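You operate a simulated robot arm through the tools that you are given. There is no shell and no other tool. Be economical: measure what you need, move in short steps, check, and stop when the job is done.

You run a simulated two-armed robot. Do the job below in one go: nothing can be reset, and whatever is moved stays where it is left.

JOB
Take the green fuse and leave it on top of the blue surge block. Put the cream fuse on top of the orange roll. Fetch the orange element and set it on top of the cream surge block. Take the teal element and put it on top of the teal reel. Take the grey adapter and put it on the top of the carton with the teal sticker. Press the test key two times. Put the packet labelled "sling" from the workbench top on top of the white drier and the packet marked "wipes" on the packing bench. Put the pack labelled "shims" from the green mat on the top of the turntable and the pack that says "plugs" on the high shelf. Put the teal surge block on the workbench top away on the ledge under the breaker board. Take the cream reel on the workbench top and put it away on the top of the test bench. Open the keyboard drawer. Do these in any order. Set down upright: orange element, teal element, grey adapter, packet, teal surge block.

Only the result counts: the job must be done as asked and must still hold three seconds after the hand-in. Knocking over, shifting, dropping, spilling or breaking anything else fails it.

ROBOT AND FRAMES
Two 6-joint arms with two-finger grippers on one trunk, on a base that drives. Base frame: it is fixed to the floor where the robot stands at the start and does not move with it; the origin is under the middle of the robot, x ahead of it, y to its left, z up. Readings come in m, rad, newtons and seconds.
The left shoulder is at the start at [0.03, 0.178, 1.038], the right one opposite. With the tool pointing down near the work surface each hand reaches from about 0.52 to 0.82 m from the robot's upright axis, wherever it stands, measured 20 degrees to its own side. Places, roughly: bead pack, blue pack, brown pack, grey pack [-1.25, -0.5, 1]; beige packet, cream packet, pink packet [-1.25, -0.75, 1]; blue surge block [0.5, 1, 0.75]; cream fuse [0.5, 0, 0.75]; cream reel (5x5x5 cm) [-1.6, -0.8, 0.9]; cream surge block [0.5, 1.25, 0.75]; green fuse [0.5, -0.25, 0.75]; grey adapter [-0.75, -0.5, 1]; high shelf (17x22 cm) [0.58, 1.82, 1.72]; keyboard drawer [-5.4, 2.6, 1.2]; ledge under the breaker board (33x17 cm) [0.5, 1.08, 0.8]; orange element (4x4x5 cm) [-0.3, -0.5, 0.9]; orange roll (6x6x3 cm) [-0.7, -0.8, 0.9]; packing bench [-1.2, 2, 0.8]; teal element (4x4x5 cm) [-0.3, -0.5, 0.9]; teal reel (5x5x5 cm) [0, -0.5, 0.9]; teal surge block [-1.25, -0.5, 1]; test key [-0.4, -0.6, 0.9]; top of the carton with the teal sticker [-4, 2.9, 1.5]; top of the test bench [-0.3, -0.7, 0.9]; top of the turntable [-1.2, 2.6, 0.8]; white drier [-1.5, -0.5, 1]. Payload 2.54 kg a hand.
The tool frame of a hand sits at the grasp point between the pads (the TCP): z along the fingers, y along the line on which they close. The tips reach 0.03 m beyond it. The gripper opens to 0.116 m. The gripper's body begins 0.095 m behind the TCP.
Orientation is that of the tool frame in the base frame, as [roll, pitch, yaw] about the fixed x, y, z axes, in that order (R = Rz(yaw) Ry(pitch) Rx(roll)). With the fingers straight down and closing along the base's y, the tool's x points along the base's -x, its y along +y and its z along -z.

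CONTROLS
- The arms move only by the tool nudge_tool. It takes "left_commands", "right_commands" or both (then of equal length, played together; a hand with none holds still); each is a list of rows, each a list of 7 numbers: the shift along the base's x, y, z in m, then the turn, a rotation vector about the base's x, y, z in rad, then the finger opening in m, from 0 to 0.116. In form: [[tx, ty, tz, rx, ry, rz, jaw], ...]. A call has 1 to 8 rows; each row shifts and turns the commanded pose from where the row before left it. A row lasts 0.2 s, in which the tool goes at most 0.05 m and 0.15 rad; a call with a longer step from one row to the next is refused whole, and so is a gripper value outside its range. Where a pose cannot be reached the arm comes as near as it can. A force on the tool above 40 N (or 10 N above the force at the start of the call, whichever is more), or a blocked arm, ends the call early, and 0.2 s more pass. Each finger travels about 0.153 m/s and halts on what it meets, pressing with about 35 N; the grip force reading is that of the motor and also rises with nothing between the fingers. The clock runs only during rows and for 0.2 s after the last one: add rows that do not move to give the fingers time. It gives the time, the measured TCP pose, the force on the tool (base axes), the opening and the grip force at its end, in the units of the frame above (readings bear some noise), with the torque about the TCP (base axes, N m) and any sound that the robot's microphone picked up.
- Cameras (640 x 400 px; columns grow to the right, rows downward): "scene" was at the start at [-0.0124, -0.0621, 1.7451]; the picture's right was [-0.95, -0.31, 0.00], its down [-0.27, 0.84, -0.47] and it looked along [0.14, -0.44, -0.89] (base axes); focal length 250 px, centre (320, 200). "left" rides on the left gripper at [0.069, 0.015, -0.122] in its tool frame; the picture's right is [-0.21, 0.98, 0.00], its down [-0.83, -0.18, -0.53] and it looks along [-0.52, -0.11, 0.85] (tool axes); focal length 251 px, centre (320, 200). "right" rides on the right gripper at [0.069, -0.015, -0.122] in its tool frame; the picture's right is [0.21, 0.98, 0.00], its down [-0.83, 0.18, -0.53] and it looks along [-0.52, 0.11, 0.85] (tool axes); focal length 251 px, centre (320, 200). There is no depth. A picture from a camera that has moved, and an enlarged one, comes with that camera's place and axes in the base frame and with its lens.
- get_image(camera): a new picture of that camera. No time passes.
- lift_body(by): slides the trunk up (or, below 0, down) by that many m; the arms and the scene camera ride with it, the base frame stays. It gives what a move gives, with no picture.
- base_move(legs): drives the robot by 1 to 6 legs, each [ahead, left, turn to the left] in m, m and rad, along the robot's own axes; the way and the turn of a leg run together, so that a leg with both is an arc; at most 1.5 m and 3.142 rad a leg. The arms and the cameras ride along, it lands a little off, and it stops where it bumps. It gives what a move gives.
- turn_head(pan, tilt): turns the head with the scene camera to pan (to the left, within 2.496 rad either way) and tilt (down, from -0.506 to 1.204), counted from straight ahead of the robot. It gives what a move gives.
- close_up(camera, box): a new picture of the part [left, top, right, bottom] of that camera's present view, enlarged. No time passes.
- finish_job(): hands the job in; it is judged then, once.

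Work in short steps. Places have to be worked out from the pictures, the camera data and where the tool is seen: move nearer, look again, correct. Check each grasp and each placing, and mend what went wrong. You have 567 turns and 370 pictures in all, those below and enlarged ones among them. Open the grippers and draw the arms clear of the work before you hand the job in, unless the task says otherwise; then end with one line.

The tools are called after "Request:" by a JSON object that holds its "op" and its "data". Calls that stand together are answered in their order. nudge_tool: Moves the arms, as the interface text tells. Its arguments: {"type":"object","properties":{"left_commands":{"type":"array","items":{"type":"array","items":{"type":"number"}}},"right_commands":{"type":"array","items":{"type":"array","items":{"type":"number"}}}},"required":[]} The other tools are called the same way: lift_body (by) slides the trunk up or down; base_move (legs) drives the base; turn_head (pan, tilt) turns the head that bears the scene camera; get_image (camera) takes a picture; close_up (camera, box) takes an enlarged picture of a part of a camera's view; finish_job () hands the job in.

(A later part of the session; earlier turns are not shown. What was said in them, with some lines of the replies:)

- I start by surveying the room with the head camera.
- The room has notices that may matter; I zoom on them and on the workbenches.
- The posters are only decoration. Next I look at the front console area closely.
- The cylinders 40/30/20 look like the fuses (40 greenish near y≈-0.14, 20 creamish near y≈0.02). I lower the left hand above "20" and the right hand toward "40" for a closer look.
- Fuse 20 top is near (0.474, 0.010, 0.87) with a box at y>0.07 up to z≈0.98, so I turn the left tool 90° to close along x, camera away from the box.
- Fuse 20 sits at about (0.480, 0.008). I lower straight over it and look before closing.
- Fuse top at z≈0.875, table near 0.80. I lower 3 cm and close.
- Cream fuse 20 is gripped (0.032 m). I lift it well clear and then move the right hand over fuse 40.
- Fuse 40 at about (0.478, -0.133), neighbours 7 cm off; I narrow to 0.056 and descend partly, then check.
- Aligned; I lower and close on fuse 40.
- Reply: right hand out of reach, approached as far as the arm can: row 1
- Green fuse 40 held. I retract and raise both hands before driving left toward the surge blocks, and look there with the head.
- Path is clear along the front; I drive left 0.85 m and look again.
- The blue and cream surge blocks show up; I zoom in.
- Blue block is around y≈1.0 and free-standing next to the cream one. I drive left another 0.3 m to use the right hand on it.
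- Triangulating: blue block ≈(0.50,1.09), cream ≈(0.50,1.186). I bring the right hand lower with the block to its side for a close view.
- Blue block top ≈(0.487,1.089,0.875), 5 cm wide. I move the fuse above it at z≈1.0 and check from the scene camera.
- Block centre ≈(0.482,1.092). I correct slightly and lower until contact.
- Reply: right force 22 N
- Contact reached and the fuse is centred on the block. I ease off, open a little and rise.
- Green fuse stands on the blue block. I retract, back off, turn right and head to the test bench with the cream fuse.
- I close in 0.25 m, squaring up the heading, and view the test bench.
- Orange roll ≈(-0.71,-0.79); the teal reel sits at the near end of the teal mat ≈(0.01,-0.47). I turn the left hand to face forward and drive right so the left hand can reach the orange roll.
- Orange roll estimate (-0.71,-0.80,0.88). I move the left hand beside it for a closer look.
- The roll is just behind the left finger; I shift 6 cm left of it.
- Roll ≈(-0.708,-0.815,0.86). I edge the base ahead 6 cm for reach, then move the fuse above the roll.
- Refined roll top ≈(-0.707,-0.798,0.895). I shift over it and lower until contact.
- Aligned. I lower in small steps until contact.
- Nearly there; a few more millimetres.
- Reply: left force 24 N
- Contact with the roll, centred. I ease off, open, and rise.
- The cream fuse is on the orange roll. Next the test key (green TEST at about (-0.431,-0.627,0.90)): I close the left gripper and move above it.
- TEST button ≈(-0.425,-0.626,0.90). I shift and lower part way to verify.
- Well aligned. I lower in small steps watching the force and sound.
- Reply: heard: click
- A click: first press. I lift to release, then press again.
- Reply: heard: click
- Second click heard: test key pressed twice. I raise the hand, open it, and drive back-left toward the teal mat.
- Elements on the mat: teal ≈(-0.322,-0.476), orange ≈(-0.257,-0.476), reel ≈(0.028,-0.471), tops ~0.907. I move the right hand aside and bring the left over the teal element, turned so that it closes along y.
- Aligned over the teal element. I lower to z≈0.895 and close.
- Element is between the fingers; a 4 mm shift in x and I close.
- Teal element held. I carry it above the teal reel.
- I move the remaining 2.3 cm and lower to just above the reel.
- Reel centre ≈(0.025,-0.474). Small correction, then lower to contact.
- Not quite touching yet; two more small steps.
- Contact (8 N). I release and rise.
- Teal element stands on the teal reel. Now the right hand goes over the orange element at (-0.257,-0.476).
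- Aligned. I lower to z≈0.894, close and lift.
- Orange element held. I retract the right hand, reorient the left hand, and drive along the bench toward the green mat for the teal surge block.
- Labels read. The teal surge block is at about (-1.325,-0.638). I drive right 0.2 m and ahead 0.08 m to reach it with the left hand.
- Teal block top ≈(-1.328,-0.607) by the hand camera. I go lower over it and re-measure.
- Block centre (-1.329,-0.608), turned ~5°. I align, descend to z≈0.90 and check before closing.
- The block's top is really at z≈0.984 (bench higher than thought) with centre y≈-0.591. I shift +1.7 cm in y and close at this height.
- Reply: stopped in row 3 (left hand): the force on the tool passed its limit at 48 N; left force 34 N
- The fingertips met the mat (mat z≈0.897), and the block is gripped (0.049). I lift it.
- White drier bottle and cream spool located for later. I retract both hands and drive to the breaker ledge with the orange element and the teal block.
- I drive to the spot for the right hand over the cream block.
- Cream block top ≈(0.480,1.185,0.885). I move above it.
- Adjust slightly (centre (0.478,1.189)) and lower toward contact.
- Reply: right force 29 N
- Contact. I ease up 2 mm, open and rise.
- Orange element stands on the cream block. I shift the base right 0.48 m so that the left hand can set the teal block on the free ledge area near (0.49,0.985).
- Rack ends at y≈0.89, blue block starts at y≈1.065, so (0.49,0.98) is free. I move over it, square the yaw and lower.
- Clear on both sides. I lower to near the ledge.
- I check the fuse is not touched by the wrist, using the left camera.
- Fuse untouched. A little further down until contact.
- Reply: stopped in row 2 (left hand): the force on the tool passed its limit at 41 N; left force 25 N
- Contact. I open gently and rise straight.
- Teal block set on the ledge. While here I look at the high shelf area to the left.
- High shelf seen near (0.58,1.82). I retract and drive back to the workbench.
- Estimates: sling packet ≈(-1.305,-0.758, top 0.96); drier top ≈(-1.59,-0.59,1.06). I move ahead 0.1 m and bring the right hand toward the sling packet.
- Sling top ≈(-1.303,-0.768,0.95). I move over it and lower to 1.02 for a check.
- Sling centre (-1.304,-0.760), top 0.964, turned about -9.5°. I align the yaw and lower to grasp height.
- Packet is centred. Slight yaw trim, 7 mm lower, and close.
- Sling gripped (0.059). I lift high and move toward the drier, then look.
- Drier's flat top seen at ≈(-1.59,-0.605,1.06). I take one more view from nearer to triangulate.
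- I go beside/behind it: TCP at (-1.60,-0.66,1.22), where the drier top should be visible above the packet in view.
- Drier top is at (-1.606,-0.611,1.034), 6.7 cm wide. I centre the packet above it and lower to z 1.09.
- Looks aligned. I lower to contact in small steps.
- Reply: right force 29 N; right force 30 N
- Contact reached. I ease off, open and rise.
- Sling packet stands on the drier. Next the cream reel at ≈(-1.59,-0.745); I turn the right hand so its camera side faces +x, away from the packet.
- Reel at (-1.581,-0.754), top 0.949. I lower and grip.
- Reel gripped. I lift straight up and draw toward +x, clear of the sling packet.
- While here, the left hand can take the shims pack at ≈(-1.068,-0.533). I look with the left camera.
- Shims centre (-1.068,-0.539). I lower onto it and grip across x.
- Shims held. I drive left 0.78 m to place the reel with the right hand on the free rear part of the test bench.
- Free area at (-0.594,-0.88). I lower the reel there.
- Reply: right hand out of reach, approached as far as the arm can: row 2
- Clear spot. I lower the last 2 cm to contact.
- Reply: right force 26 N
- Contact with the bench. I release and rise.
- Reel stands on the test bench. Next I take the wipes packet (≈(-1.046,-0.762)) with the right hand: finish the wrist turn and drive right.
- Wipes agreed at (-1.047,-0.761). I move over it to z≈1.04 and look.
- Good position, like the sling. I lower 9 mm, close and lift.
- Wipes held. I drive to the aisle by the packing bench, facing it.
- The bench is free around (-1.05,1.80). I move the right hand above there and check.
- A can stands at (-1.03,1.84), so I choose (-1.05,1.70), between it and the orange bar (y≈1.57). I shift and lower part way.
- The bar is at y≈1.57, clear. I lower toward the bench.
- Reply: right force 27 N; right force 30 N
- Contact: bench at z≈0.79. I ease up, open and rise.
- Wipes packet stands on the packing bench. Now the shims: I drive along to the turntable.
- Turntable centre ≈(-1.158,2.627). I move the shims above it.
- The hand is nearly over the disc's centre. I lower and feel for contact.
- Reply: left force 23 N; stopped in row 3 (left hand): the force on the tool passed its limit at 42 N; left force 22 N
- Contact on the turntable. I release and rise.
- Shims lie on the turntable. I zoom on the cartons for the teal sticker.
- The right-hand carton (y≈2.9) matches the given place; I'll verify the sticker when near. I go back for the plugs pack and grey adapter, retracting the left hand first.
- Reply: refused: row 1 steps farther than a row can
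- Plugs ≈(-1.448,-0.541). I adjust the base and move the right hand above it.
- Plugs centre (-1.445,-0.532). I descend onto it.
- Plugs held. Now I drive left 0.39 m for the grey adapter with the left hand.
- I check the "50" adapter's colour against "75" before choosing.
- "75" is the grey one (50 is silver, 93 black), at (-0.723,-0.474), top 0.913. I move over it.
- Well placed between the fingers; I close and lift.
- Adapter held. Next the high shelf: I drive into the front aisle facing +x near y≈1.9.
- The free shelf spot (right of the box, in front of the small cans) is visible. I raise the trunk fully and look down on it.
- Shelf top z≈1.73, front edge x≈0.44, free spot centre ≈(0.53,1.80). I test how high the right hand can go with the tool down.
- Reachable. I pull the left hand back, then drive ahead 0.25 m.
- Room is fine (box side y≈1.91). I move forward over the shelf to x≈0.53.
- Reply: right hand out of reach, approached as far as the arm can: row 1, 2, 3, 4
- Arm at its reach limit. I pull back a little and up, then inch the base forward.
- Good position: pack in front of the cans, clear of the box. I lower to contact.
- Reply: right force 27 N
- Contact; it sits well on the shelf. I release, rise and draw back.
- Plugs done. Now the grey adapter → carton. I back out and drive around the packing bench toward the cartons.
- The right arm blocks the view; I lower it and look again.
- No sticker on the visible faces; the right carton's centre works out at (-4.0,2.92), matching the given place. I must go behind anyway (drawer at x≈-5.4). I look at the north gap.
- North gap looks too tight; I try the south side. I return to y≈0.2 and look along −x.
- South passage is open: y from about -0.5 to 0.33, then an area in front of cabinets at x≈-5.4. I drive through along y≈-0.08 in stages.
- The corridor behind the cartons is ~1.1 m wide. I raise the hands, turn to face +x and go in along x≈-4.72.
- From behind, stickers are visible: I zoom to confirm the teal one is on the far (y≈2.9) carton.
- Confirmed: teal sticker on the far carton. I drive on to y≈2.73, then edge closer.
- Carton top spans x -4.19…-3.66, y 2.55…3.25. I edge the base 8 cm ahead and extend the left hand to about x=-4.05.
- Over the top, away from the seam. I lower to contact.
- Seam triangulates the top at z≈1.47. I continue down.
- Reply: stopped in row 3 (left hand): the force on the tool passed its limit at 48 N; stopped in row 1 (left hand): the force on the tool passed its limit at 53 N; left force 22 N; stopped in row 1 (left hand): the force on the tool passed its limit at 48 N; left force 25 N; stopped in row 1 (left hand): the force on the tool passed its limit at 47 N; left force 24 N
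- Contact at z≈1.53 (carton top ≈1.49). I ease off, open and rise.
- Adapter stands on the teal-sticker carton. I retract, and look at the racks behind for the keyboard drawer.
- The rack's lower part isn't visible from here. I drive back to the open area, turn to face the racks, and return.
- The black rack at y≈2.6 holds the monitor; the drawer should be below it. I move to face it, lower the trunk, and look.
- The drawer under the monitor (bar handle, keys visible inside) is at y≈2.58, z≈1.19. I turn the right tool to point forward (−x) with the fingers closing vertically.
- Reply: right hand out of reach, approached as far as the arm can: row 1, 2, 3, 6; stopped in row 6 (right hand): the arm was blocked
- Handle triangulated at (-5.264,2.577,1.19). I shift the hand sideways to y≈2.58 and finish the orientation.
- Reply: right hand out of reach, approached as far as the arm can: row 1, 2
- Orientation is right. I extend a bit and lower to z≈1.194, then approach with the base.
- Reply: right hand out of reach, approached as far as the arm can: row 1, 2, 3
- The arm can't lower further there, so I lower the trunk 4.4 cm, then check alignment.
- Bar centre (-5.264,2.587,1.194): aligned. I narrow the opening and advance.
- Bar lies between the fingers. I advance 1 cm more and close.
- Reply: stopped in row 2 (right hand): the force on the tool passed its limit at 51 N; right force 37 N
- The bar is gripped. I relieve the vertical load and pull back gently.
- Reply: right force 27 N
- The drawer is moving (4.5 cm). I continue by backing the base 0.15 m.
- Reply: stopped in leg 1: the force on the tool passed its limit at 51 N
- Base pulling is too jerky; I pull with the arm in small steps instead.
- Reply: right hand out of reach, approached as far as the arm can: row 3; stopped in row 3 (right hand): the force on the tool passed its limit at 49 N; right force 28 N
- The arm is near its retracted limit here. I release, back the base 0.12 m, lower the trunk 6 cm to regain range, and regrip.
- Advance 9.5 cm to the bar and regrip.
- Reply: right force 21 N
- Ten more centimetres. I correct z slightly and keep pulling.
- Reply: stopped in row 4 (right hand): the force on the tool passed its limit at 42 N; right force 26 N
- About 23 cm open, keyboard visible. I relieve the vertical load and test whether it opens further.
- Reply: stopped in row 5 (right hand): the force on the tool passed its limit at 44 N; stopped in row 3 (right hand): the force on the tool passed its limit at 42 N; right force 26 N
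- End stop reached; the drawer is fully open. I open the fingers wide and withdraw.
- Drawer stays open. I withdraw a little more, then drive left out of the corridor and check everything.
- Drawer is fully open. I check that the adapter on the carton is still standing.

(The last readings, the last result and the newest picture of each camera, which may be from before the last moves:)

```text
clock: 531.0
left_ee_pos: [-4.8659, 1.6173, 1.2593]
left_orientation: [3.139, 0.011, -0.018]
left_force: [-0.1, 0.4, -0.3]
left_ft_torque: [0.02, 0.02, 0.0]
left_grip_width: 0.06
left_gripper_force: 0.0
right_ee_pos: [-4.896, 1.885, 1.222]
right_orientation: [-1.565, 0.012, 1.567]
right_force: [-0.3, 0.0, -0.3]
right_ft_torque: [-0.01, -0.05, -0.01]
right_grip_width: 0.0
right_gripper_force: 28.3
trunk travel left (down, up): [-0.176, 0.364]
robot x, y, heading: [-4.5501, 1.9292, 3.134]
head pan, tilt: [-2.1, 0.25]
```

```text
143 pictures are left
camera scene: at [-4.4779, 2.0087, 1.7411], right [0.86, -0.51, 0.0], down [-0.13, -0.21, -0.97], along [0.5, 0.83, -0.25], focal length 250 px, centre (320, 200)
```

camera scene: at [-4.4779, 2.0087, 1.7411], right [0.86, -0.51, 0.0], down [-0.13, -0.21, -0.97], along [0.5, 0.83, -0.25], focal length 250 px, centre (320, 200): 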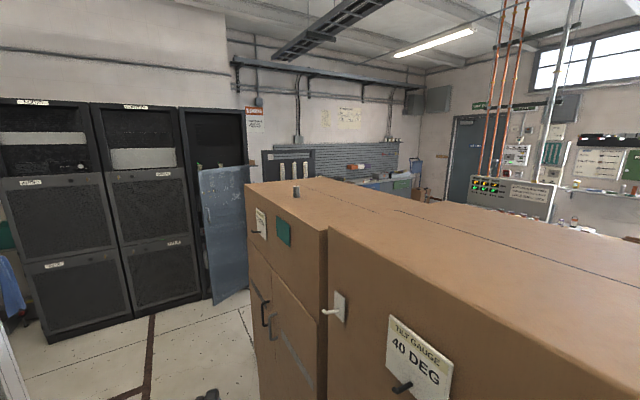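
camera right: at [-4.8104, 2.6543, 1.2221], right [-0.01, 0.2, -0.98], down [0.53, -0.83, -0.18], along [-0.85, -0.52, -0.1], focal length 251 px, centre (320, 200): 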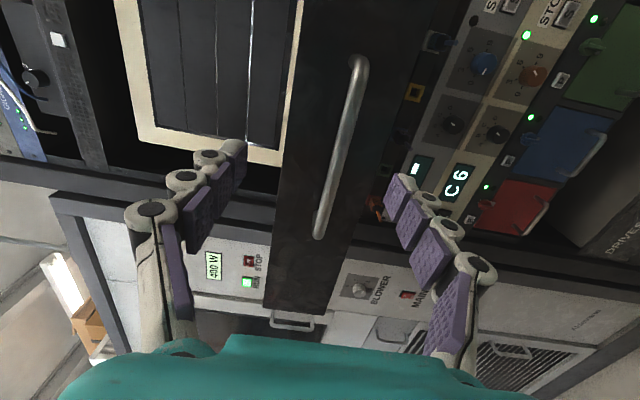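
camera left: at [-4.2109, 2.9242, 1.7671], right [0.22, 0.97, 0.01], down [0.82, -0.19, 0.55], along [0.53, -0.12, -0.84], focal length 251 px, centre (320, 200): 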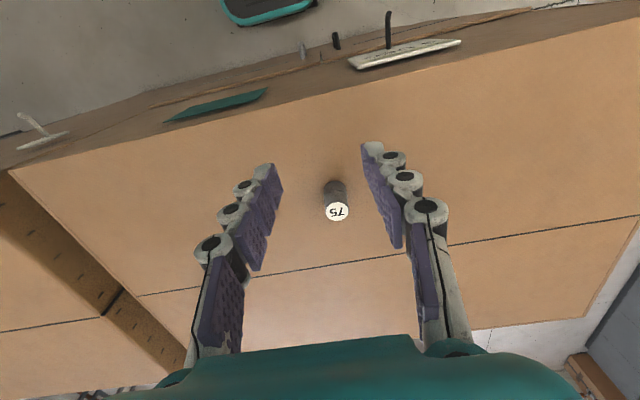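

Adapter stands upright. I open the right gripper (both hands are clear) and hand in.

Request:
{"op": "nudge_tool", "data": {"right_commands": [[0, 0, 0, 0, 0, 0, 0.06], [0, 0, 0, 0, 0, 0, 0.08], [0, 0, 0, 0, 0, 0, 0.08]], "left_commands": [[0, 0, 0, 0, 0, 0, 0.08], [0, 0, 0, 0, 0, 0, 0.08], [0, 0, 0, 0, 0, 0, 0.08]]}}

Request:
{"op": "finish_job", "data": {}}

```text
clock: 531.8
left_ee_pos: [-4.8657, 1.6165, 1.2605]
left_orientation: [3.139, 0.012, -0.019]
left_force: [0.0, -0.1, 0.6]
left_ft_torque: [-0.02, 0.0, 0.04]
left_grip_width: 0.0804
left_gripper_force: 0.1
right_ee_pos: [-4.8976, 1.8852, 1.2222]
right_orientation: [-1.564, 0.011, 1.567]
right_force: [0.5, -0.1, 0.5]
right_ft_torque: [-0.01, 0.0, 0.0]
right_grip_width: 0.0799
right_gripper_force: 0.0
trunk travel left (down, up): [-0.176, 0.364]
robot x, y, heading: [-4.5519, 1.9307, 3.138]
head pan, tilt: [-2.1, 0.25]
```

```text
The job is handed in.
```

All thirteen tasks were carried out and the job is handed in; I saw each item in place after setting it down, but made no final tour of the room before handing in.
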